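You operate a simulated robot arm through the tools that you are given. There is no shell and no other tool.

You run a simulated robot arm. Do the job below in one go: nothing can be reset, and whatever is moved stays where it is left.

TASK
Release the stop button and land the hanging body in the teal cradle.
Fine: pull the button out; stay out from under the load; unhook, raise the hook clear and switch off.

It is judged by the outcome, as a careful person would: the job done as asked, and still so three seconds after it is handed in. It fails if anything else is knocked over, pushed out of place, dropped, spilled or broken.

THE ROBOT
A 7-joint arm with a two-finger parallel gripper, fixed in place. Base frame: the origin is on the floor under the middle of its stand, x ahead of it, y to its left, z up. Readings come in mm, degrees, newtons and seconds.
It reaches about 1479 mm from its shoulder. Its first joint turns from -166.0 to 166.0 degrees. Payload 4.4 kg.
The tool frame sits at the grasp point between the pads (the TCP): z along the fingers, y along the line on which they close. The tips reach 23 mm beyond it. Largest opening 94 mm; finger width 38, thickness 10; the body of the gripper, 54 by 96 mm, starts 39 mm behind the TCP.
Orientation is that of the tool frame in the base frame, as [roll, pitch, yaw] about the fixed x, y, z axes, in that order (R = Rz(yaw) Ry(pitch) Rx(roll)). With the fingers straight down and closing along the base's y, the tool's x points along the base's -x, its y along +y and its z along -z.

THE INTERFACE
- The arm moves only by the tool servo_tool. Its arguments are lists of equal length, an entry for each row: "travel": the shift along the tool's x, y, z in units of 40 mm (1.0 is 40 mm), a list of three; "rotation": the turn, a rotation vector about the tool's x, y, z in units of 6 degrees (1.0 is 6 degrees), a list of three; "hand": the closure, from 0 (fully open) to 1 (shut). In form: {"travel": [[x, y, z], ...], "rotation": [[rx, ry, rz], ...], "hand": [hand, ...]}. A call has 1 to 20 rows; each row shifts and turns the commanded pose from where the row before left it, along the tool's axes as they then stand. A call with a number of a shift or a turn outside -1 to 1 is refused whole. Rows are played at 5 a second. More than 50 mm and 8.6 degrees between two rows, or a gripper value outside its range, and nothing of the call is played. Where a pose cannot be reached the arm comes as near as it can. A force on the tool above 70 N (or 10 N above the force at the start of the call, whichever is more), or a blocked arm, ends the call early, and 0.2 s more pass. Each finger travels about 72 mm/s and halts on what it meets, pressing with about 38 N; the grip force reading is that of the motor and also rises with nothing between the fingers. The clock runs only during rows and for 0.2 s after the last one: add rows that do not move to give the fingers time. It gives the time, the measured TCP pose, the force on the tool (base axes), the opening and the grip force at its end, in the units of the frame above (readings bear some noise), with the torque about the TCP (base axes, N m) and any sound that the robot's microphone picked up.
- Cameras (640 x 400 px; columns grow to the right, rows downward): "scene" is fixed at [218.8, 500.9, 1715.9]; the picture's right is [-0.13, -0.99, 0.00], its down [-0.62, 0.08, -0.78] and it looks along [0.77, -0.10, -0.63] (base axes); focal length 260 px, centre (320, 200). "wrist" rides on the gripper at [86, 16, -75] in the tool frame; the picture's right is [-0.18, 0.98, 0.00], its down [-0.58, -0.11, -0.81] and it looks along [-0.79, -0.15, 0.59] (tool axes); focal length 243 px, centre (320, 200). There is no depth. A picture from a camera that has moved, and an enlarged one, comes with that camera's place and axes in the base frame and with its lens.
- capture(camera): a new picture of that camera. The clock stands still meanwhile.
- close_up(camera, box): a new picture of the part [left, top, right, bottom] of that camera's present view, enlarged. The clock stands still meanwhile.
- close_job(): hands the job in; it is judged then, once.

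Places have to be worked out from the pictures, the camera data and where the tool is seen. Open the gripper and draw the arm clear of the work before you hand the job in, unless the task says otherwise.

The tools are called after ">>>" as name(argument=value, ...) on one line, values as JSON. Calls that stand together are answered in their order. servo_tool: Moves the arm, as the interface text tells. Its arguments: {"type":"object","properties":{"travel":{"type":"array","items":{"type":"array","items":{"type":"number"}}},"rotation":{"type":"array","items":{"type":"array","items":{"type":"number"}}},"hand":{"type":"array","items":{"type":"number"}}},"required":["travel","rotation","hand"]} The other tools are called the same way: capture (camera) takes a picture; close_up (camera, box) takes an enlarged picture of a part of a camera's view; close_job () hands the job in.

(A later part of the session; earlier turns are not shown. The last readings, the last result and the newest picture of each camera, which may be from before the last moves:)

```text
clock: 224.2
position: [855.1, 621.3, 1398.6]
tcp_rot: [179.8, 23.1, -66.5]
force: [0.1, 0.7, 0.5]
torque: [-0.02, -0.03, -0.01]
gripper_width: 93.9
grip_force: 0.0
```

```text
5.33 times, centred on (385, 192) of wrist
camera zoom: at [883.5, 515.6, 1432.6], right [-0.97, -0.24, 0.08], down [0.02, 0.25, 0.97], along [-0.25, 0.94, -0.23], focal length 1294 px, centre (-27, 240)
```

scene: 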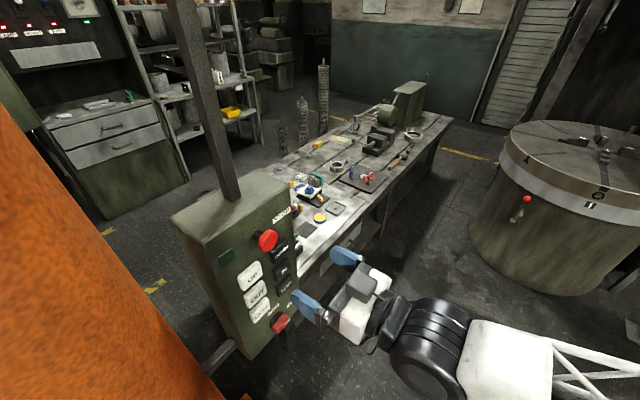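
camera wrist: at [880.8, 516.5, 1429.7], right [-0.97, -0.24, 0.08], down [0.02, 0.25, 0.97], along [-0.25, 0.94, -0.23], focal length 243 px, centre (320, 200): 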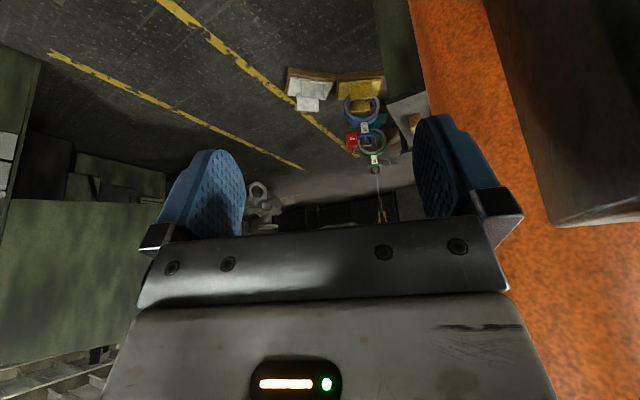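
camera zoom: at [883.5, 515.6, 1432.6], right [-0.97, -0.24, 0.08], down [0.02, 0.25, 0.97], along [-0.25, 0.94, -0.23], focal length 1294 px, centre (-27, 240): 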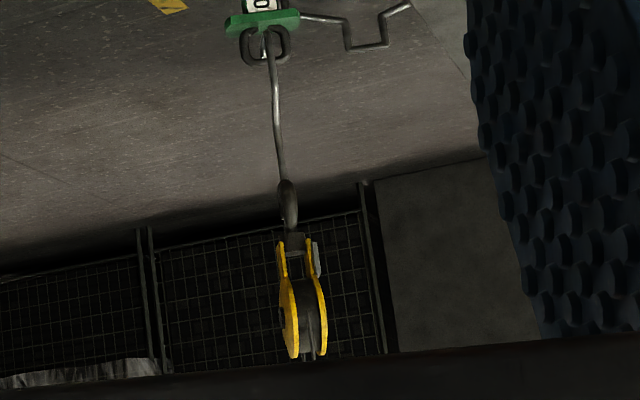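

The body is seated: the hook has dropped ~38 mm inside the shackle and its tip is now below the bar. Next I press IN to draw the hook out toward the mast.

>>> servo_tool(travel=[[0.65, 0.844, -0.056], [0.65, 0.844, -0.056], [0.65, 0.844, -0.056], [0.65, 0.844, -0.056], [0.65, 0.844, -0.056], [0.65, 0.844, -0.056], [0.65, 0.844, -0.056], [0.65, 0.844, -0.056]], rotation=[[0, 0, 0], [0, 0, 0], [0, 0, 0], [0, 0, 0], [0, 0, 0], [0, 0, 0], [0, 0, 0], [0, 0, 0]], hand=[0, 0, 0, 0, 0, 0, 0, 0])

>>> servo_tool(travel=[[0, 0, 0], [0, 0, 0], [0, 0, 0], [0, 0, 0], [0, 0, 0], [0, 0, 0], [0, 0, 0], [0, 0, 0], [0, 0, 0], [0, 0, 0], [0, 0, 0]], rotation=[[0.899, -0.887, 0.593], [0.899, -0.887, 0.593], [0.899, -0.887, 0.593], [0.899, -0.887, 0.593], [0.899, -0.887, 0.593], [0.899, -0.887, 0.593], [0.899, -0.887, 0.593], [0.899, -0.887, 0.593], [0.899, -0.887, 0.593], [0.899, -0.887, 0.593], [0.899, -0.887, 0.593]], hand=[1, 1, 1, 1, 1, 1, 1, 1, 1, 1, 1])

>>> servo_tool(travel=[[0.48, 0.853, 0.075], [0.48, 0.853, 0.075], [0.48, 0.853, 0.075], [0.48, 0.853, 0.075], [0.48, 0.853, 0.075], [0.48, 0.853, 0.075], [0, 0, 0.5], [0, 0, 0.4]], rotation=[[0, 0, 0], [0, 0, 0], [0, 0, 0], [0, 0, 0], [0, 0, 0], [0, 0, 0], [0, 0, 0], [0, 0, 0]], hand=[1, 1, 1, 1, 1, 1, 1, 1])

>>> close_up(camera="scene", box=[210, 210, 340, 310])

```text
clock: 226.0
position: [685.2, 331.3, 1333.5]
tcp_rot: [179.5, 23.1, -66.6]
force: [1.1, -0.5, -0.7]
torque: [0.01, 0.01, 0.01]
gripper_width: 94.0
grip_force: 0.1
```

```text
clock: 228.4
position: [683.4, 332.7, 1333.6]
tcp_rot: [179.5, 89.5, -134.5]
force: [0.0, 0.8, -0.4]
torque: [-0.03, 0.03, -0.01]
gripper_width: 0.2
grip_force: 37.9
```

```text
clock: 230.2
position: [574.7, 513.3, 1217.7]
tcp_rot: [173.7, 89.6, -140.2]
force: [0.8, 0.8, -0.1]
torque: [0.01, -0.01, 0.0]
gripper_width: 0.2
grip_force: 37.7
```

```text
4.00 times, centred on (275, 260) of scene
camera zoom: at [218.8, 500.9, 1715.9], right [-0.13, -0.99, 0.0], down [-0.62, 0.08, -0.78], along [0.77, -0.1, -0.63], focal length 1041 px, centre (500, -40)
```

zoom: 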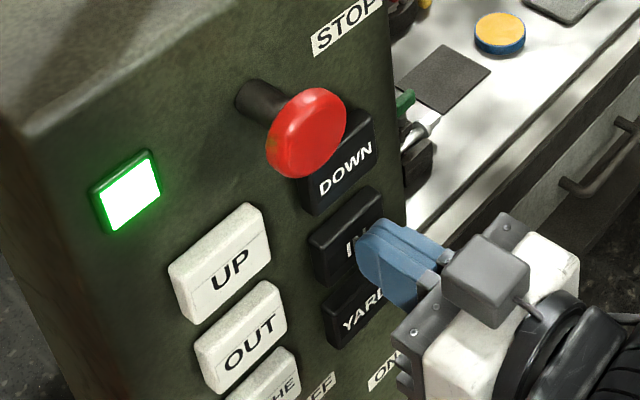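

Aligned with IN; I creep to contact.

>>> servo_tool(travel=[[0.05, 0.05, 0.12], [0, 0, 0.09], [0, 0, 0.03]], rotation=[[0, 0, 0], [0, 0, 0], [0, 0, 0]], hand=[1, 1, 1])

```text
clock: 231.0
position: [578.3, 520.2, 1216.3]
tcp_rot: [172.9, 89.5, -141.0]
force: [-1.9, -3.1, 0.0]
torque: [0.08, 0.01, -0.03]
gripper_width: 0.0
grip_force: 38.3
```

Contact. I hold IN for about 1.2 s, release, and go look.

>>> servo_tool(travel=[[0, 0, 0.15], [0, 0, 0], [0, 0, 0], [0, 0, 0], [0, 0, 0], [0, 0, 0], [0, 0, -0.4], [0, 0, -0.9]], rotation=[[0, 0, 0], [0, 0, 0], [0, 0, 0], [0, 0, 0], [0, 0, 0], [0, 0, 0], [0, 0, 0], [0, 0, 0]], hand=[1, 1, 1, 1, 1, 1, 1, 1])

>>> servo_tool(travel=[[-0.48, -0.858, -0.07], [-0.48, -0.858, -0.07], [-0.48, -0.858, -0.07], [-0.48, -0.858, -0.07], [-0.48, -0.858, -0.07], [-0.48, -0.858, -0.07]], rotation=[[0, 0, 0], [0, 0, 0], [0, 0, 0], [0, 0, 0], [0, 0, 0], [0, 0, 0]], hand=[1, 1, 1, 1, 1, 1])

>>> servo_tool(travel=[[0, 0, 0], [0, 0, 0], [0, 0, 0], [0, 0, 0], [0, 0, 0], [0, 0, 0], [0, 0, 0], [0, 0, 0], [0, 0, 0], [0, 0, 0], [0, 0, 0]], rotation=[[-0.899, 0.887, -0.593], [-0.899, 0.887, -0.593], [-0.899, 0.887, -0.593], [-0.899, 0.887, -0.593], [-0.899, 0.887, -0.593], [-0.899, 0.887, -0.593], [-0.899, 0.887, -0.593], [-0.899, 0.887, -0.593], [-0.899, 0.887, -0.593], [-0.899, 0.887, -0.593], [-0.899, 0.887, -0.593]], hand=[0, 0, 0, 0, 0, 0, 0, 0, 0, 0, 0])

>>> servo_tool(travel=[[-0.65, -0.844, 0.056], [-0.65, -0.844, 0.056], [-0.65, -0.844, 0.056], [-0.65, -0.844, 0.056], [-0.65, -0.844, 0.056], [-0.65, -0.844, 0.056], [-0.65, -0.844, 0.056], [-0.65, -0.844, 0.056]], rotation=[[0, 0, 0], [0, 0, 0], [0, 0, 0], [0, 0, 0], [0, 0, 0], [0, 0, 0], [0, 0, 0], [0, 0, 0]], hand=[0, 0, 0, 0, 0, 0, 0, 0])

>>> close_up(camera="wrist", box=[330, 80, 410, 180])

>>> close_up(camera="wrist", box=[350, 140, 402, 180])

>>> close_up(camera="wrist", box=[350, 155, 420, 230])

```text
clock: 232.8
position: [546.9, 487.2, 1216.6]
tcp_rot: [174.2, 89.4, -139.6]
force: [-0.5, -0.2, -0.1]
torque: [0.02, -0.03, 0.01]
gripper_width: 0.0
grip_force: 38.3
```

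```text
clock: 234.2
position: [685.9, 333.3, 1332.0]
tcp_rot: [175.5, 89.4, -138.4]
force: [-0.7, -1.2, 0.8]
torque: [0.01, -0.01, -0.02]
gripper_width: 0.0
grip_force: 38.1
```

```text
clock: 236.6
position: [684.9, 333.5, 1331.6]
tcp_rot: [179.5, 23.0, -66.5]
force: [-0.5, 0.4, 0.3]
torque: [-0.03, -0.03, 0.01]
gripper_width: 94.0
grip_force: 0.1
```

```text
clock: 238.4
position: [851.1, 622.7, 1394.6]
tcp_rot: [179.6, 23.2, -66.4]
force: [-1.4, -0.3, 1.1]
torque: [-0.02, -0.03, 0.03]
gripper_width: 94.1
grip_force: 0.0
```

```text
4.00 times, centred on (370, 130) of wrist
camera zoom: at [880.2, 515.6, 1428.4], right [-0.97, -0.24, 0.08], down [0.02, 0.25, 0.97], along [-0.25, 0.94, -0.23], focal length 970 px, centre (120, 480)
```

zoom: 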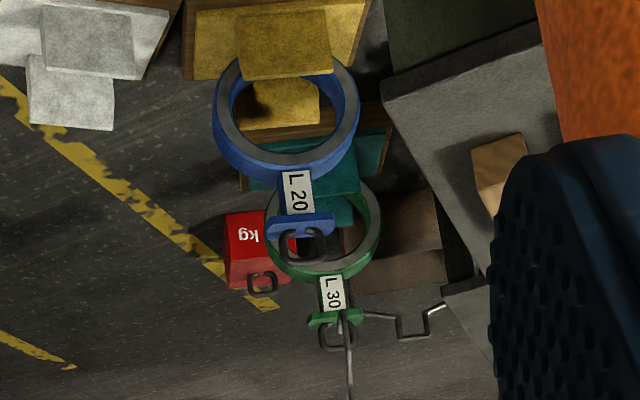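

```text
10.00 times, centred on (376, 160) of wrist
camera zoom: at [880.2, 515.6, 1428.4], right [-0.97, -0.24, 0.08], down [0.02, 0.25, 0.97], along [-0.25, 0.94, -0.23], focal length 2426 px, centre (-240, 600)
```

zoom: 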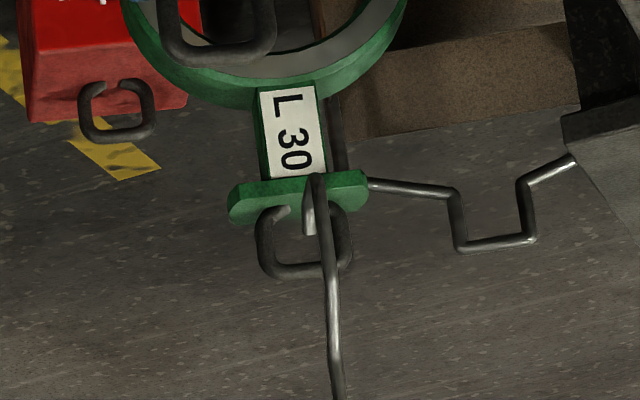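

```text
5.33 times, centred on (385, 192) of wrist
camera zoom: at [880.2, 515.6, 1428.4], right [-0.97, -0.24, 0.08], down [0.02, 0.25, 0.97], along [-0.25, 0.94, -0.23], focal length 1294 px, centre (-27, 240)
```

zoom: 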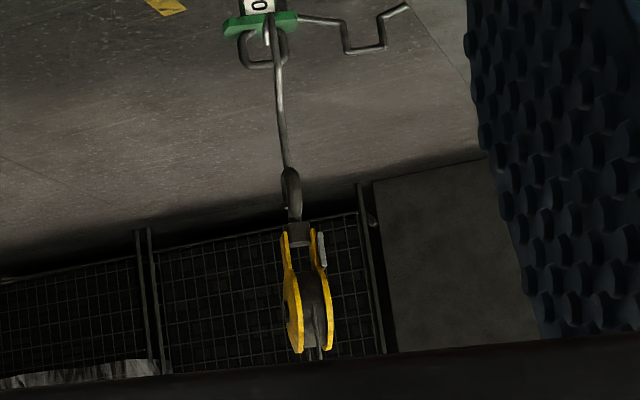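

The hook has come out ~75 mm on the near side of the shackle and hangs free in front of it, the body undisturbed. I give IN a little more for margin, then UP.

>>> servo_tool(travel=[[0.65, 0.844, -0.056], [0.65, 0.844, -0.056], [0.65, 0.844, -0.056], [0.65, 0.844, -0.056], [0.65, 0.844, -0.056], [0.65, 0.844, -0.056], [0.65, 0.844, -0.056], [0.65, 0.844, -0.056]], rotation=[[0, 0, 0], [0, 0, 0], [0, 0, 0], [0, 0, 0], [0, 0, 0], [0, 0, 0], [0, 0, 0], [0, 0, 0]], hand=[0, 0, 0, 0, 0, 0, 0, 0])

>>> servo_tool(travel=[[0, 0, 0], [0, 0, 0], [0, 0, 0], [0, 0, 0], [0, 0, 0], [0, 0, 0], [0, 0, 0], [0, 0, 0], [0, 0, 0], [0, 0, 0], [0, 0, 0]], rotation=[[0.899, -0.887, 0.593], [0.899, -0.887, 0.593], [0.899, -0.887, 0.593], [0.899, -0.887, 0.593], [0.899, -0.887, 0.593], [0.899, -0.887, 0.593], [0.899, -0.887, 0.593], [0.899, -0.887, 0.593], [0.899, -0.887, 0.593], [0.899, -0.887, 0.593], [0.899, -0.887, 0.593]], hand=[1, 1, 1, 1, 1, 1, 1, 1, 1, 1, 1])

>>> servo_tool(travel=[[0.48, 0.853, 0.075], [0.48, 0.853, 0.075], [0.48, 0.853, 0.075], [0.48, 0.853, 0.075], [0.48, 0.853, 0.075], [0.48, 0.853, 0.075], [0, 0, 0.5], [0, 0, 0.4], [0.03, 0.05, 0.12], [0, 0, 0.09]], rotation=[[0, 0, 0], [0, 0, 0], [0, 0, 0], [0, 0, 0], [0, 0, 0], [0, 0, 0], [0, 0, 0], [0, 0, 0], [0, 0, 0], [0, 0, 0]], hand=[1, 1, 1, 1, 1, 1, 1, 1, 1, 1])

```text
clock: 240.2
position: [682.4, 335.4, 1333.2]
tcp_rot: [179.4, 23.0, -66.6]
force: [0.1, -0.4, -0.3]
torque: [0.03, 0.0, 0.01]
gripper_width: 94.0
grip_force: 0.0
```

```text
clock: 242.6
position: [684.1, 334.0, 1330.3]
tcp_rot: [176.7, 89.6, -137.1]
force: [-0.1, -0.6, -0.8]
torque: [0.02, 0.03, 0.0]
gripper_width: 0.0
grip_force: 37.9
```

```text
clock: 244.8
position: [577.1, 521.8, 1214.3]
tcp_rot: [172.8, 89.5, -141.1]
force: [-1.1, -2.5, 0.8]
torque: [0.04, -0.04, -0.01]
gripper_width: 0.2
grip_force: 38.3
```

Contact on IN; I press ~1 s more, release, and move over to the UP button (u ≈ -41, z ≈ 1280).

>>> servo_tool(travel=[[0, 0, 0.15], [0, 0, 0], [0, 0, 0], [0, 0, 0], [0, 0, 0], [0, 0, -0.4], [0, 0, -0.9]], rotation=[[0, 0, 0], [0, 0, 0], [0, 0, 0], [0, 0, 0], [0, 0, 0], [0, 0, 0], [0, 0, 0]], hand=[1, 1, 1, 1, 1, 1, 1])

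>>> servo_tool(travel=[[-0.41, 0.51, 0], [-0.41, 0.51, 0], [-0.41, 0.51, 0], [-0.41, 0.51, 0]], rotation=[[0, 0, 0], [0, 0, 0], [0, 0, 0], [0, 0, 0]], hand=[1, 1, 1, 1])

>>> capture(camera="wrist")

>>> close_up(camera="scene", box=[200, 210, 330, 310])

```text
clock: 246.4
position: [546.1, 489.2, 1216.3]
tcp_rot: [174.5, 89.5, -139.6]
force: [-0.5, -1.1, -0.2]
torque: [-0.02, 0.01, 0.01]
gripper_width: 0.0
grip_force: 37.4
```

```text
clock: 247.4
position: [488.4, 545.7, 1283.2]
tcp_rot: [174.1, 89.4, -139.6]
force: [0.3, -0.1, -0.2]
torque: [-0.02, 0.01, 0.0]
gripper_width: 0.0
grip_force: 38.0
```

```text
taken
camera wrist: at [424.9, 501.5, 1193.8], right [-0.71, 0.68, 0.19], down [-0.48, -0.65, 0.59], along [0.52, 0.33, 0.79], focal length 243 px, centre (320, 200)
```

wrist: 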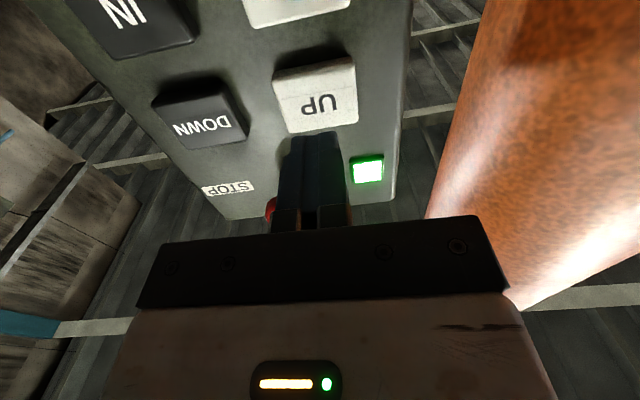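

```text
4.00 times, centred on (265, 260) of scene
camera zoom: at [218.8, 500.9, 1715.9], right [-0.13, -0.99, 0.0], down [-0.62, 0.08, -0.78], along [0.77, -0.1, -0.63], focal length 1041 px, centre (540, -40)
```

zoom: 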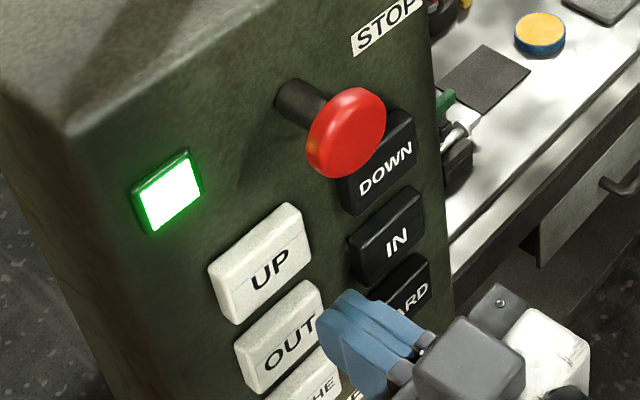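

UP is aligned. I approach to contact.

>>> servo_tool(travel=[[0, 0.05, 0.5], [0, 0, 0.35], [0, 0, 0.14], [0, 0, 0.1]], rotation=[[0, 0, 0], [0, 0, 0], [0, 0, 0], [0, 0, 0]], hand=[1, 1, 1, 1])

```text
clock: 248.4
position: [518.0, 578.5, 1281.7]
tcp_rot: [172.3, 89.5, -141.6]
force: [-1.3, -2.2, -0.8]
torque: [0.02, 0.01, -0.05]
gripper_width: 0.0
grip_force: 38.0
```

Contact. The hook is well clear, so I hold UP for ~3.8 s (≈350 mm), then look.

>>> servo_tool(travel=[[0, 0, 0.15], [0, 0, 0], [0, 0, 0], [0, 0, 0], [0, 0, 0], [0, 0, 0], [0, 0, 0], [0, 0, 0], [0, 0, 0], [0, 0, 0], [0, 0, 0], [0, 0, 0], [0, 0, 0], [0, 0, 0], [0, 0, 0], [0, 0, 0], [0, 0, 0], [0, 0, 0], [0, 0, -0.4], [0, 0, -0.9]], rotation=[[0, 0, 0], [0, 0, 0], [0, 0, 0], [0, 0, 0], [0, 0, 0], [0, 0, 0], [0, 0, 0], [0, 0, 0], [0, 0, 0], [0, 0, 0], [0, 0, 0], [0, 0, 0], [0, 0, 0], [0, 0, 0], [0, 0, 0], [0, 0, 0], [0, 0, 0], [0, 0, 0], [0, 0, 0], [0, 0, 0]], hand=[1, 1, 1, 1, 1, 1, 1, 1, 1, 1, 1, 1, 1, 1, 1, 1, 1, 1, 1, 1])

>>> servo_tool(travel=[[0, -0.5, -0.4], [-0.17, -0.9, -0.02], [-0.17, -0.9, -0.02], [-0.17, -0.9, -0.02], [-0.17, -0.9, -0.02], [-0.17, -0.9, -0.02], [-0.17, -0.9, -0.02], [-0.17, -0.9, 0.2]], rotation=[[0, 0, 0], [0, 0, 0], [0, 0, 0], [0, 0, 0], [0, 0, 0], [0, 0, 0], [0, 0, 0], [0, 0, 0]], hand=[1, 1, 1, 1, 1, 1, 1, 1])

```text
clock: 252.6
position: [484.3, 544.9, 1281.3]
tcp_rot: [178.2, 89.5, -135.6]
force: [-0.1, -0.6, 0.0]
torque: [-0.01, 0.03, 0.0]
gripper_width: 0.1
grip_force: 38.0
```

```text
clock: 254.4
position: [674.7, 347.1, 1330.5]
tcp_rot: [176.1, 89.4, -137.7]
force: [-0.5, 0.2, 0.1]
torque: [0.0, 0.01, 0.01]
gripper_width: 0.0
grip_force: 38.0
```

>>> servo_tool(travel=[[0, 0, 0], [0, 0, 0], [0, 0, 0], [0, 0, 0], [0, 0, 0], [0, 0, 0], [0, 0, 0], [0, 0, 0], [0, 0, 0], [0, 0, 0], [0, 0, 0]], rotation=[[-0.899, 0.887, -0.593], [-0.899, 0.887, -0.593], [-0.899, 0.887, -0.593], [-0.899, 0.887, -0.593], [-0.899, 0.887, -0.593], [-0.899, 0.887, -0.593], [-0.899, 0.887, -0.593], [-0.899, 0.887, -0.593], [-0.899, 0.887, -0.593], [-0.899, 0.887, -0.593], [-0.899, 0.887, -0.593]], hand=[0, 0, 0, 0, 0, 0, 0, 0, 0, 0, 0])

>>> servo_tool(travel=[[0, -0.4, 0], [-0.65, -0.844, 0.056], [-0.65, -0.844, 0.056], [-0.65, -0.844, 0.056], [-0.65, -0.844, 0.056], [-0.65, -0.844, 0.056], [-0.65, -0.844, 0.056], [-0.65, -0.844, 0.056], [-0.65, -0.844, 0.056]], rotation=[[0, 0, 0], [0, 0, 0], [0, 0, 0], [0, 0, 0], [0, 0, 0], [0, 0, 0], [0, 0, 0], [0, 0, 0], [0, 0, 0]], hand=[0, 0, 0, 0, 0, 0, 0, 0, 0])

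>>> capture(camera="wrist")

>>> close_up(camera="wrist", box=[330, 80, 410, 180])

>>> close_up(camera="wrist", box=[340, 140, 420, 225])

```text
clock: 256.8
position: [672.6, 347.2, 1328.7]
tcp_rot: [179.5, 22.9, -66.5]
force: [0.8, -0.6, -0.2]
torque: [-0.04, -0.01, 0.0]
gripper_width: 93.9
grip_force: 0.0
```

```text
clock: 258.8
position: [855.8, 643.2, 1395.2]
tcp_rot: [179.7, 23.1, -66.5]
force: [-1.0, -0.8, 2.0]
torque: [0.0, -0.02, 0.05]
gripper_width: 93.9
grip_force: 0.1
```

```text
taken
camera wrist: at [885.1, 536.1, 1427.3], right [-0.97, -0.24, 0.08], down [0.02, 0.25, 0.97], along [-0.25, 0.94, -0.23], focal length 243 px, centre (320, 200)
```

wrist: 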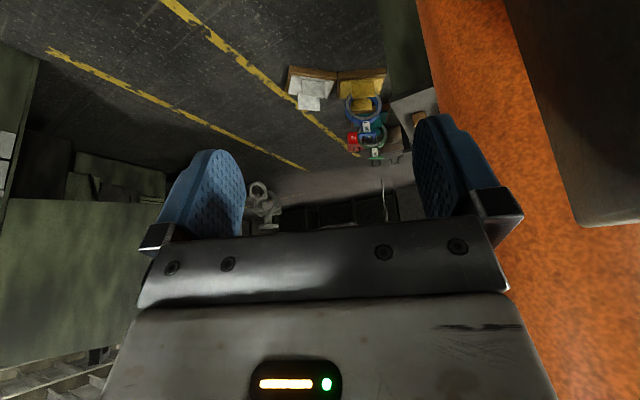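

```text
4.00 times, centred on (370, 130) of wrist
camera zoom: at [885.1, 536.1, 1427.3], right [-0.97, -0.24, 0.08], down [0.02, 0.25, 0.97], along [-0.25, 0.94, -0.23], focal length 970 px, centre (120, 480)
```

zoom: 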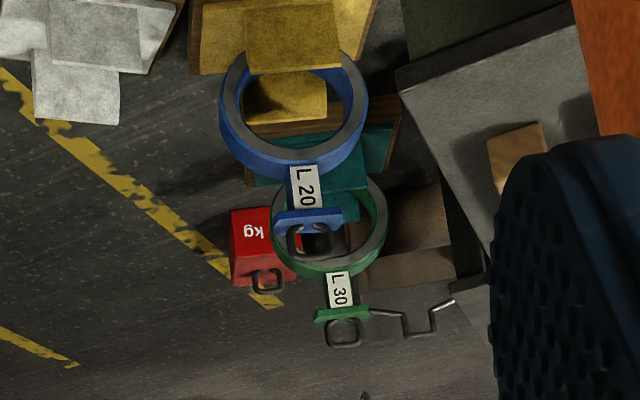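

```text
4.71 times, centred on (380, 182) of wrist
camera zoom: at [885.1, 536.1, 1427.3], right [-0.97, -0.24, 0.08], down [0.02, 0.25, 0.97], along [-0.25, 0.94, -0.23], focal length 1142 px, centre (38, 282)
```

zoom: 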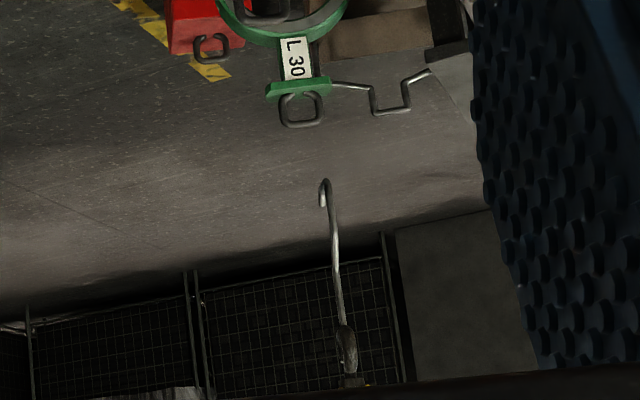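

L 30 stands free and upright in the teal cradle, and the hook hangs ~200 mm above and beside it. I raise it further to be well clear, so back to UP.

>>> servo_tool(travel=[[0.65, 0.844, -0.056], [0.65, 0.844, -0.056], [0.65, 0.844, -0.056], [0.65, 0.844, -0.056], [0.65, 0.844, -0.056], [0.65, 0.844, -0.056], [0.65, 0.844, -0.056], [0.65, 0.844, -0.056], [0.42, 0.2, -0.18]], rotation=[[0, 0, 0], [0, 0, 0], [0, 0, 0], [0, 0, 0], [0, 0, 0], [0, 0, 0], [0, 0, 0], [0, 0, 0], [0, 0, 0]], hand=[0, 0, 0, 0, 0, 0, 0, 0, 0])

>>> servo_tool(travel=[[0, 0, 0], [0, 0, 0], [0, 0, 0], [0, 0, 0], [0, 0, 0], [0, 0, 0], [0, 0, 0], [0, 0, 0], [0, 0, 0], [0, 0, 0], [0, 0, 0]], rotation=[[0.899, -0.887, 0.593], [0.899, -0.887, 0.593], [0.899, -0.887, 0.593], [0.899, -0.887, 0.593], [0.899, -0.887, 0.593], [0.899, -0.887, 0.593], [0.899, -0.887, 0.593], [0.899, -0.887, 0.593], [0.899, -0.887, 0.593], [0.899, -0.887, 0.593], [0.899, -0.887, 0.593]], hand=[1, 1, 1, 1, 1, 1, 1, 1, 1, 1, 1])

>>> servo_tool(travel=[[0.153, 0.9, 0.05], [0.153, 0.9, 0.05], [0.153, 0.9, 0.05], [0.153, 0.9, 0.05], [0.153, 0.9, 0.05], [0.153, 0.9, 0.05], [0.153, 0.9, 0.05], [0.153, 0.9, 0.05]], rotation=[[0, 0, 0], [0, 0, 0], [0, 0, 0], [0, 0, 0], [0, 0, 0], [0, 0, 0], [0, 0, 0], [0, 0, 0]], hand=[1, 1, 1, 1, 1, 1, 1, 1])

```text
clock: 260.8
position: [688.2, 335.4, 1327.0]
tcp_rot: [179.4, 23.1, -66.6]
force: [0.5, 0.2, -0.2]
torque: [0.0, 0.0, 0.02]
gripper_width: 94.1
grip_force: 0.1
```

```text
clock: 263.2
position: [687.3, 333.1, 1329.1]
tcp_rot: [174.1, 89.5, -139.8]
force: [-0.7, -1.0, -0.6]
torque: [-0.02, -0.02, 0.0]
gripper_width: 0.3
grip_force: 37.9
```

```text
clock: 265.0
position: [491.1, 545.7, 1277.7]
tcp_rot: [169.1, 89.4, -144.9]
force: [0.6, -0.3, 0.9]
torque: [0.02, 0.02, 0.01]
gripper_width: 0.0
grip_force: 37.6
```

>>> servo_tool(travel=[[-0.08, 0.04, 0.5], [0, 0, 0.33], [0, 0, 0.14], [0, 0, 0.08], [0, 0, 0.03]], rotation=[[0, 0, 0], [0, 0, 0], [0, 0, 0], [0, 0, 0], [0, 0, 0]], hand=[1, 1, 1, 1, 1])

```text
clock: 266.2
position: [519.5, 576.5, 1282.1]
tcp_rot: [173.4, 89.5, -140.7]
force: [-1.0, -1.5, 0.7]
torque: [0.01, -0.01, 0.0]
gripper_width: 0.0
grip_force: 37.9
```

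Light contact on UP. I hold it ~3.6 s more, then back off.

>>> servo_tool(travel=[[0, 0, 0.16], [0, 0, 0], [0, 0, 0], [0, 0, 0], [0, 0, 0], [0, 0, 0], [0, 0, 0], [0, 0, 0], [0, 0, 0], [0, 0, 0], [0, 0, 0], [0, 0, 0], [0, 0, 0], [0, 0, 0], [0, 0, 0], [0, 0, 0], [0, 0, 0], [0, 0, -0.4], [0, 0, -0.9]], rotation=[[0, 0, 0], [0, 0, 0], [0, 0, 0], [0, 0, 0], [0, 0, 0], [0, 0, 0], [0, 0, 0], [0, 0, 0], [0, 0, 0], [0, 0, 0], [0, 0, 0], [0, 0, 0], [0, 0, 0], [0, 0, 0], [0, 0, 0], [0, 0, 0], [0, 0, 0], [0, 0, 0], [0, 0, 0]], hand=[1, 1, 1, 1, 1, 1, 1, 1, 1, 1, 1, 1, 1, 1, 1, 1, 1, 1, 1])

```text
clock: 270.2
position: [487.0, 543.2, 1283.2]
tcp_rot: [177.0, 89.4, -136.8]
force: [0.3, 0.8, -0.5]
torque: [0.04, 0.0, -0.02]
gripper_width: 0.0
grip_force: 38.4
```

Now the switch: I back off, open the hand, and come down in front of the knob (u ≈ 0, z ≈ 1037), then check before turning the hand.

>>> servo_tool(travel=[[0, 0, -0.7], [0, 0, -0.7], [0.88, -0.145, 0], [0.88, -0.145, 0], [0.88, -0.145, 0], [0.88, -0.145, 0], [0.88, -0.145, 0], [0.88, -0.145, 0], [0.88, -0.145, 0]], rotation=[[0, 0, 0], [0, 0, 0], [0, 0, 0], [0, 0, 0], [0, 0, 0], [0, 0, 0], [0, 0, 0], [0, 0, 0], [0, 0, 0]], hand=[1, 1, 0, 0, 0, 0, 0, 0, 0])

>>> capture(camera="wrist")

>>> close_up(camera="scene", box=[210, 260, 350, 370])

```text
clock: 272.2
position: [477.2, 473.8, 1038.2]
tcp_rot: [171.6, 89.5, -142.3]
force: [-0.8, 0.5, 0.9]
torque: [-0.02, 0.0, 0.01]
gripper_width: 94.1
grip_force: 0.0
```

```text
taken
camera wrist: at [413.6, 430.1, 951.3], right [-0.71, 0.68, 0.19], down [-0.48, -0.65, 0.59], along [0.52, 0.33, 0.79], focal length 243 px, centre (320, 200)
```

wrist: 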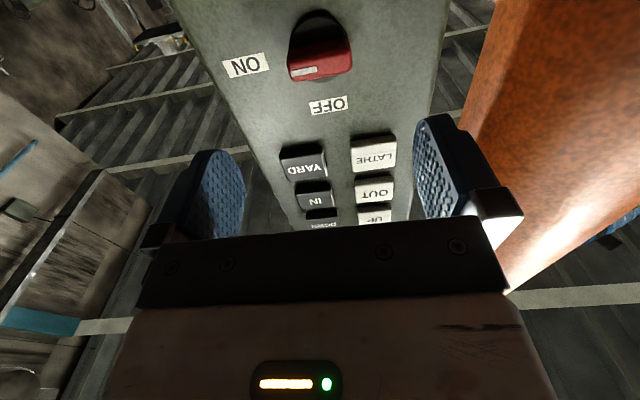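

```text
3.64 times, centred on (280, 315) of scene
camera zoom: at [218.8, 500.9, 1715.9], right [-0.13, -0.99, 0.0], down [-0.62, 0.08, -0.78], along [0.77, -0.1, -0.63], focal length 946 px, centre (466, -218)
```

zoom: 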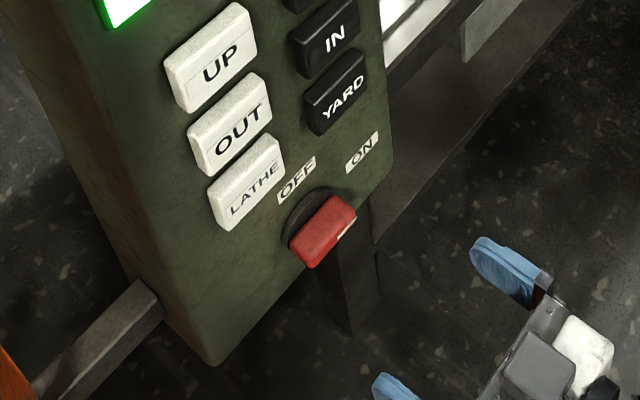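

The knob's bar is at u ≈ 0, z ≈ 1036, its front ~12 mm beyond the button faces. I turn the hand +90° about its axis so the fingers will close above and below the bar.

>>> servo_tool(travel=[[0, 0, 0], [0, 0, 0], [0, 0, 0], [0, 0, 0], [0, 0, 0], [0, 0, 0], [0, 0, 0], [0, 0, 0], [0, 0, 0], [0, 0, 0], [0, 0, 0], [0, 0, 0], [0, 0, 0], [0, 0, 0], [0, 0, 0]], rotation=[[0, 0, 1], [0, 0, 1], [0, 0, 1], [0, 0, 1], [0, 0, 1], [0, 0, 1], [0, 0, 1], [0, 0, 1], [0, 0, 1], [0, 0, 1], [0, 0, 1], [0, 0, 1], [0, 0, 1], [0, 0, 1], [0, 0, 1]], hand=[0, 0, 0, 0, 0, 0, 0, 0, 0, 0, 0, 0, 0, 0, 0])

>>> capture(camera="wrist")

>>> capture(camera="scene")

```text
clock: 275.4
position: [476.0, 474.6, 1036.4]
tcp_rot: [90.6, -0.2, 136.1]
force: [0.6, -1.2, -0.1]
torque: [-0.03, 0.02, 0.0]
gripper_width: 94.0
grip_force: 0.0
```

```text
taken
camera wrist: at [362.8, 480.3, 1053.0], right [0.14, -0.12, 0.98], down [-0.14, -0.98, -0.1], along [0.98, -0.12, -0.16], focal length 243 px, centre (320, 200)
```

wrist: 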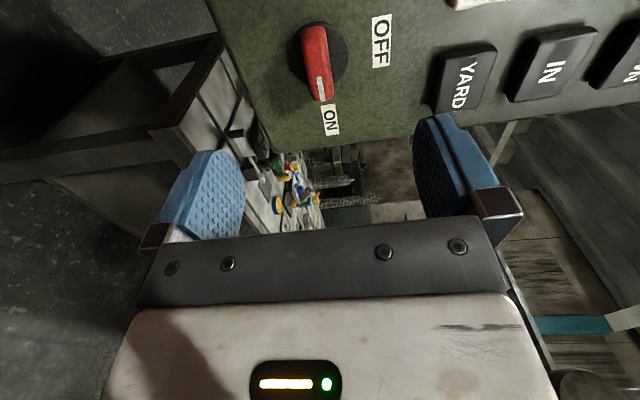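

```text
taken
```

scene: 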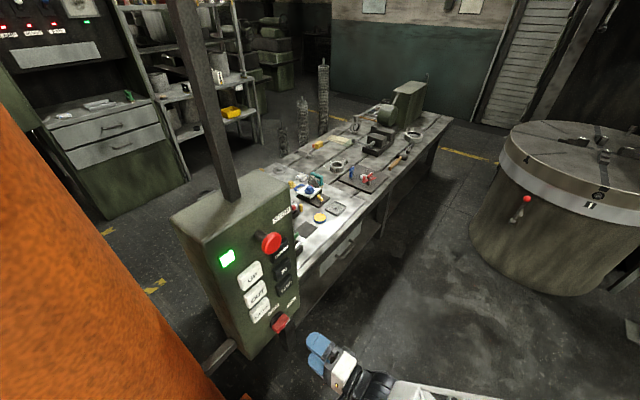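

The knob bar is centered on the tool axis. I advance 108 mm so the fingertips flank the bar, and close.

>>> servo_tool(travel=[[0, 0.03, 0.8], [0, 0, 0.8], [0, 0, 0.6], [0, 0, 0.3]], rotation=[[0, 0, 0], [0, 0, 0], [0, 0, 0], [0, 0, 0]], hand=[0, 0, 0, 0])

>>> capture(camera="wrist")

>>> close_up(camera="scene", box=[220, 270, 340, 370])

```text
clock: 276.4
position: [545.7, 545.9, 1037.3]
tcp_rot: [90.5, -0.1, 136.1]
force: [-0.9, 0.6, 0.9]
torque: [-0.03, 0.01, 0.0]
gripper_width: 94.2
grip_force: 0.2
```

```text
taken
camera wrist: at [431.7, 551.2, 1053.0], right [0.14, -0.12, 0.98], down [-0.14, -0.98, -0.1], along [0.98, -0.12, -0.15], focal length 243 px, centre (320, 200)
```

wrist: 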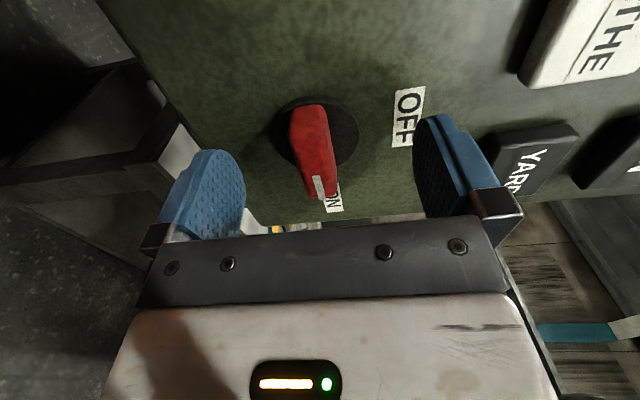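

```text
4.00 times, centred on (280, 320) of scene
camera zoom: at [218.8, 500.9, 1715.9], right [-0.13, -0.99, 0.0], down [-0.62, 0.08, -0.78], along [0.77, -0.1, -0.63], focal length 1041 px, centre (480, -280)
```

zoom: 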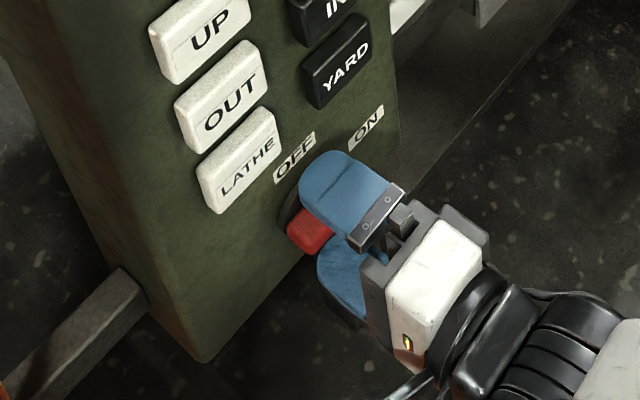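

The bar lies between the fingers, front ≈22 mm ahead. I advance 10 mm more and close gently.

>>> servo_tool(travel=[[0, -0.05, 0.15], [0, 0, 0.1], [0, 0, 0], [0, 0, 0], [0, 0, 0], [0, 0, 0], [0, 0, 0], [0, 0, 0]], rotation=[[0, 0, 0], [0, 0, 0], [0, 0, 0], [0, 0, 0], [0, 0, 0], [0, 0, 0], [0, 0, 0], [0, 0, 0]], hand=[0, 0, 0.4, 0.7, 1, 1, 1, 1])

>>> capture(camera="wrist")

>>> close_up(camera="scene", box=[220, 270, 340, 370])

```text
clock: 278.2
position: [552.5, 553.2, 1034.6]
tcp_rot: [90.5, -0.2, 136.1]
force: [2.8, 2.5, -17.0]
torque: [-0.27, 0.26, 0.04]
gripper_width: 46.8
grip_force: 45.0
```

```text
taken
camera wrist: at [439.0, 559.2, 1050.8], right [0.14, -0.12, 0.98], down [-0.14, -0.98, -0.1], along [0.98, -0.12, -0.16], focal length 243 px, centre (320, 200)
```

wrist: 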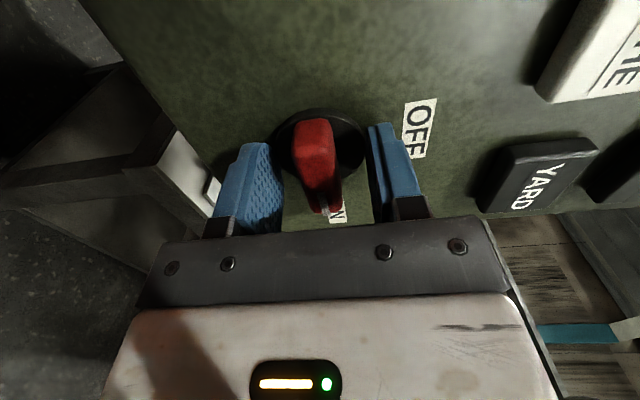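

```text
4.00 times, centred on (280, 320) of scene
camera zoom: at [218.8, 500.9, 1715.9], right [-0.13, -0.99, 0.0], down [-0.62, 0.08, -0.78], along [0.77, -0.1, -0.63], focal length 1041 px, centre (480, -280)
```

zoom: 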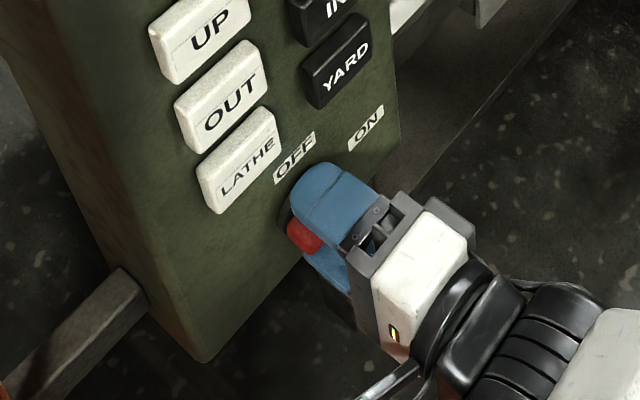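

The fingers caught the round base (47 mm), not the bar. I open, back off ~6 mm, and close again on the bar only.

>>> servo_tool(travel=[[0, 0, 0], [0, 0, 0], [0, 0.03, -0.15], [0, 0, 0], [0, 0, 0], [0, 0, 0], [0, 0, 0], [0, 0, 0], [0, 0, 0]], rotation=[[0, 0, 0], [0, 0, 0], [0, 0, 0], [0, 0, 0], [0, 0, 0], [0, 0, 0], [0, 0, 0], [0, 0, 0], [0, 0, 0]], hand=[0.3, 0.3, 0.3, 0.5, 0.7, 1, 1, 1, 1])

>>> capture(camera="wrist")

```text
clock: 280.2
position: [548.2, 548.5, 1035.2]
tcp_rot: [90.7, -0.2, 136.1]
force: [0.4, 1.2, -34.1]
torque: [0.25, -0.28, -0.03]
gripper_width: 18.2
grip_force: 44.6
```

```text
taken
camera wrist: at [434.9, 554.8, 1050.8], right [0.14, -0.12, 0.98], down [-0.14, -0.99, -0.1], along [0.98, -0.12, -0.16], focal length 243 px, centre (320, 200)
```

wrist: 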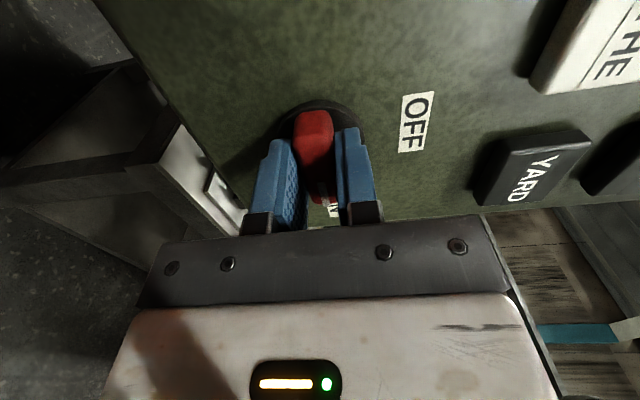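

Now the bar itself is held (18 mm), with a 34 N downward bias meaning I'm a few mm high. I ease down to center.

>>> servo_tool(travel=[[0, -0.06, 0], [0, -0.03, 0], [0, 0, 0]], rotation=[[0, 0, 0], [0, 0, 0], [0, 0, 0]], hand=[1, 1, 1])

```text
clock: 281.0
position: [548.6, 549.9, 1035.8]
tcp_rot: [90.4, -0.1, 136.1]
force: [-14.6, -28.5, -2.2]
torque: [0.49, -0.57, -0.12]
gripper_width: 18.0
grip_force: 44.9
```

>>> servo_tool(travel=[[0, 0, -0.04], [0, 0, 0]], rotation=[[0, 0, 0], [0, 0, 0]], hand=[1, 1])

```text
clock: 281.6
position: [548.1, 548.3, 1035.1]
tcp_rot: [90.5, -0.1, 136.2]
force: [31.2, 8.9, -1.7]
torque: [0.61, -0.69, -0.28]
gripper_width: 18.0
grip_force: 44.6
```

The grip is stiff. I loosen to a small clearance (~24 mm) so the fingers can swing the bar without forcing its axis.

>>> servo_tool(travel=[[0, 0, 0], [0, 0, 0], [0, 0, 0]], rotation=[[0, 0, 0], [0, 0, 0], [0, 0, 0]], hand=[0.74, 0.74, 0.74])

```text
clock: 282.4
position: [546.6, 548.2, 1032.4]
tcp_rot: [90.5, -0.1, 136.1]
force: [0.0, 0.2, -0.6]
torque: [-0.01, -0.01, 0.02]
gripper_width: 24.3
grip_force: 0.1
```

Free now, TCP centered on the knob. I turn counter-clockwise (negative about the tool axis) in steps.

>>> servo_tool(travel=[[0, 0, 0], [0, 0, 0], [0, 0, 0], [0, 0, 0], [0, 0, 0]], rotation=[[0, 0, -1], [0, 0, -1], [0, 0, -1], [0, 0, -1], [0, 0, -1]], hand=[0.74, 0.74, 0.74, 0.74, 0.74])

>>> close_up(camera="scene", box=[220, 270, 340, 370])

>>> capture(camera="wrist")

```text
clock: 283.6
position: [547.3, 547.2, 1031.7]
tcp_rot: [90.6, 30.0, 136.4]
force: [-2.8, 2.8, 4.7]
torque: [0.13, -0.01, 0.11]
gripper_width: 27.1
grip_force: 2.4
```

```text
4.00 times, centred on (280, 320) of scene
camera zoom: at [218.8, 500.9, 1715.9], right [-0.13, -0.99, 0.0], down [-0.62, 0.08, -0.78], along [0.77, -0.1, -0.63], focal length 1041 px, centre (480, -280)
```

zoom: 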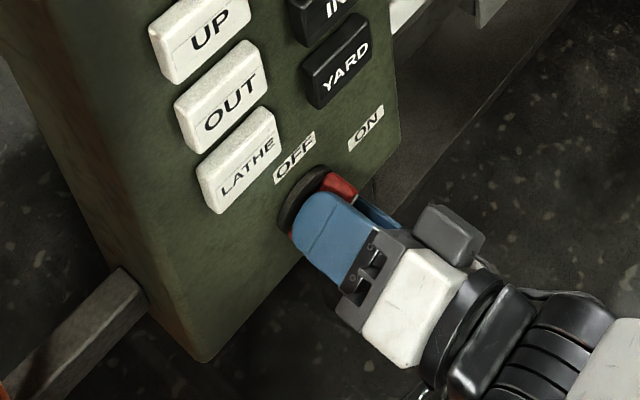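

```text
taken
camera wrist: at [436.3, 551.0, 1002.8], right [-0.23, 0.24, 0.94], down [-0.15, -0.97, 0.2], along [0.96, -0.1, 0.26], focal length 243 px, centre (320, 200)
```

wrist: 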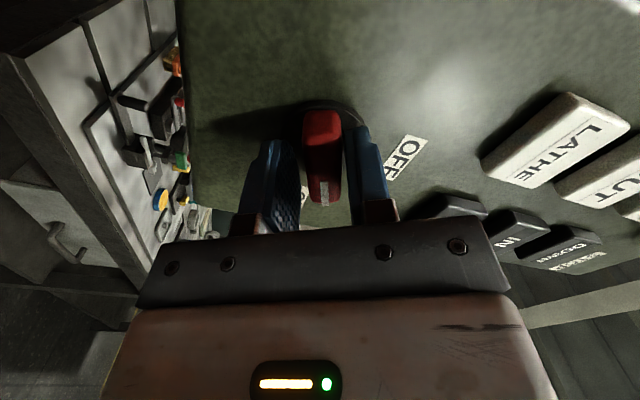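

The bar is turning with the hand. I continue.

>>> servo_tool(travel=[[0, 0, 0], [0, 0, 0], [0, 0, 0], [0, 0, 0], [0, 0, 0], [0, 0, 0]], rotation=[[0, 0, -1], [0, 0, -1], [0, 0, -1], [0, 0, -1], [0, 0, -1], [0, 0, -1]], hand=[0.74, 0.74, 0.74, 0.74, 0.74, 0.74])

>>> capture(camera="wrist")

>>> close_up(camera="scene", box=[200, 230, 340, 370])

```text
clock: 285.0
position: [547.7, 546.7, 1033.2]
tcp_rot: [91.3, 66.0, 137.3]
force: [-1.7, 2.2, 2.2]
torque: [0.06, 0.07, -0.03]
gripper_width: 26.1
grip_force: 1.4
```

```text
taken
camera wrist: at [459.1, 527.7, 959.5], right [-0.59, 0.57, 0.57], down [-0.31, -0.81, 0.49], along [0.74, 0.11, 0.66], focal length 243 px, centre (320, 200)
```

wrist: 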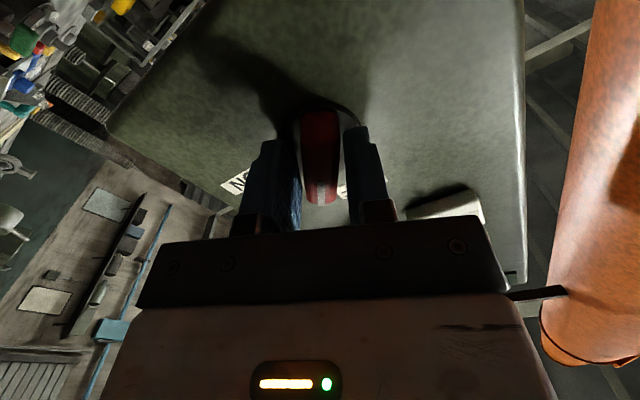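

```text
2.86 times, centred on (270, 300) of scene
camera zoom: at [218.8, 500.9, 1715.9], right [-0.13, -0.99, 0.0], down [-0.62, 0.08, -0.78], along [0.77, -0.1, -0.63], focal length 744 px, centre (463, -86)
```

zoom: 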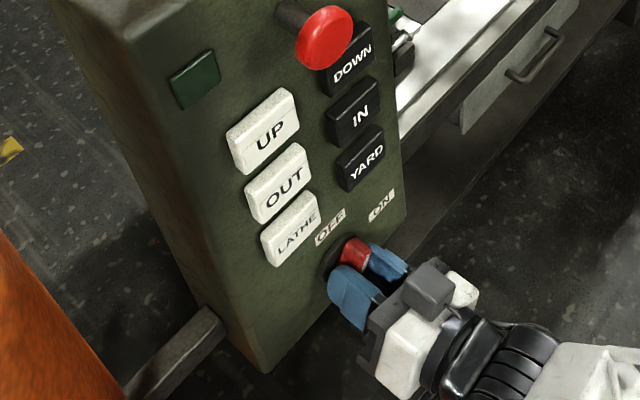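

The green lamp is out. I turn the rest of the way to line up with OFF.

>>> servo_tool(travel=[[0, 0, 0], [0, 0, 0], [0, 0, 0], [0, 0, 0], [0, 0, 0]], rotation=[[0, 0, -1], [0, 0, -1], [0, 0, -1], [0, 0, -1], [0, 0, -0.5]], hand=[0.74, 0.74, 0.74, 0.74, 0.74])

>>> capture(camera="wrist")

>>> close_up(camera="scene", box=[220, 270, 340, 370])

```text
clock: 286.2
position: [547.3, 548.5, 1033.4]
tcp_rot: [-99.7, 87.0, -53.5]
force: [-0.3, 0.1, 0.8]
torque: [0.05, 0.0, 0.01]
gripper_width: 24.5
grip_force: 0.0
```

```text
taken
camera wrist: at [486.9, 501.3, 945.2], right [-0.71, 0.69, 0.13], down [-0.5, -0.63, 0.59], along [0.49, 0.36, 0.79], focal length 243 px, centre (320, 200)
```

wrist: 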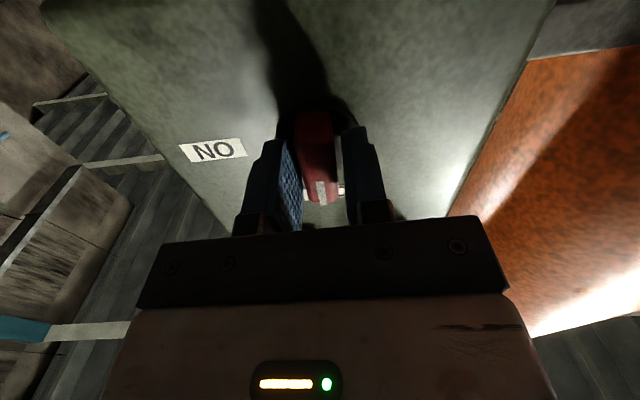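

```text
4.00 times, centred on (280, 320) of scene
camera zoom: at [218.8, 500.9, 1715.9], right [-0.13, -0.99, 0.0], down [-0.62, 0.08, -0.78], along [0.77, -0.1, -0.63], focal length 1041 px, centre (480, -280)
```

zoom: 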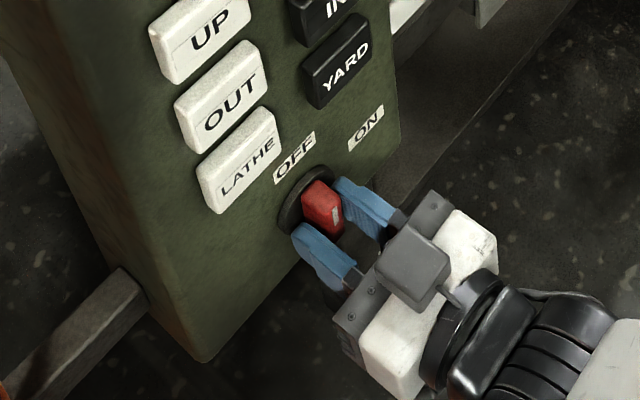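

The hand is free of load and the knob seems seated at OFF. I open, retreat and check the pointer.

>>> servo_tool(travel=[[0, 0, 0], [0, 0, -0.5], [0, 0, -0.8], [0, 0, -0.8]], rotation=[[0, 0, 0], [0, 0, 0], [0, 0, 0], [0, 0, 0]], hand=[0.6, 0.4, 0, 0])

>>> capture(camera="wrist")

>>> close_up(camera="scene", box=[200, 220, 340, 370])

>>> close_up(camera="wrist", box=[200, 0, 460, 170])

```text
clock: 287.2
position: [489.8, 486.3, 1034.2]
tcp_rot: [-99.9, 87.0, -53.5]
force: [-0.4, -0.2, -0.1]
torque: [0.0, 0.01, 0.01]
gripper_width: 94.0
grip_force: 0.0
```

```text
taken
camera wrist: at [428.2, 439.8, 945.9], right [-0.71, 0.69, 0.13], down [-0.5, -0.63, 0.59], along [0.49, 0.36, 0.79], focal length 243 px, centre (320, 200)
```

wrist: 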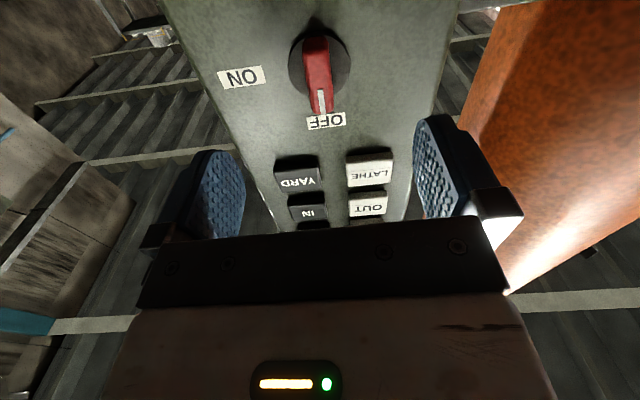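

```text
2.67 times, centred on (270, 295) of scene
camera zoom: at [218.8, 500.9, 1715.9], right [-0.13, -0.99, 0.0], down [-0.62, 0.08, -0.78], along [0.77, -0.1, -0.63], focal length 694 px, centre (453, -53)
```

zoom: 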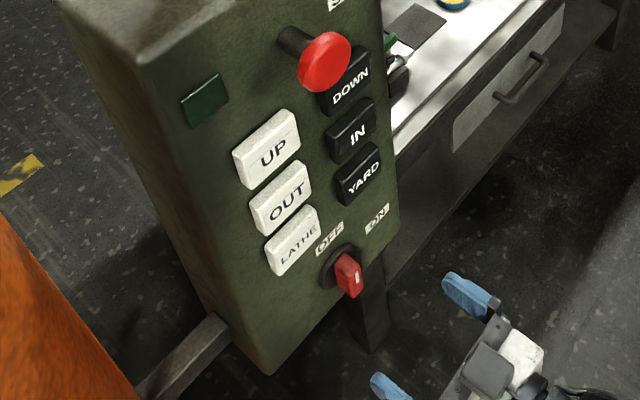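

```text
2.35 times, centred on (330, 85) of wrist
camera zoom: at [428.2, 439.8, 945.9], right [-0.71, 0.69, 0.13], down [-0.5, -0.63, 0.59], along [0.49, 0.36, 0.79], focal length 571 px, centre (296, 471)
```

zoom: 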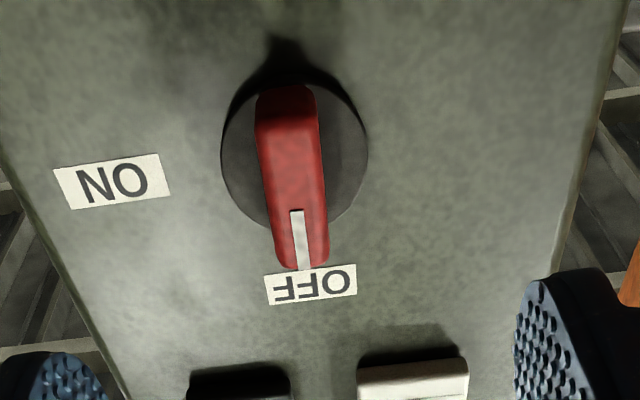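

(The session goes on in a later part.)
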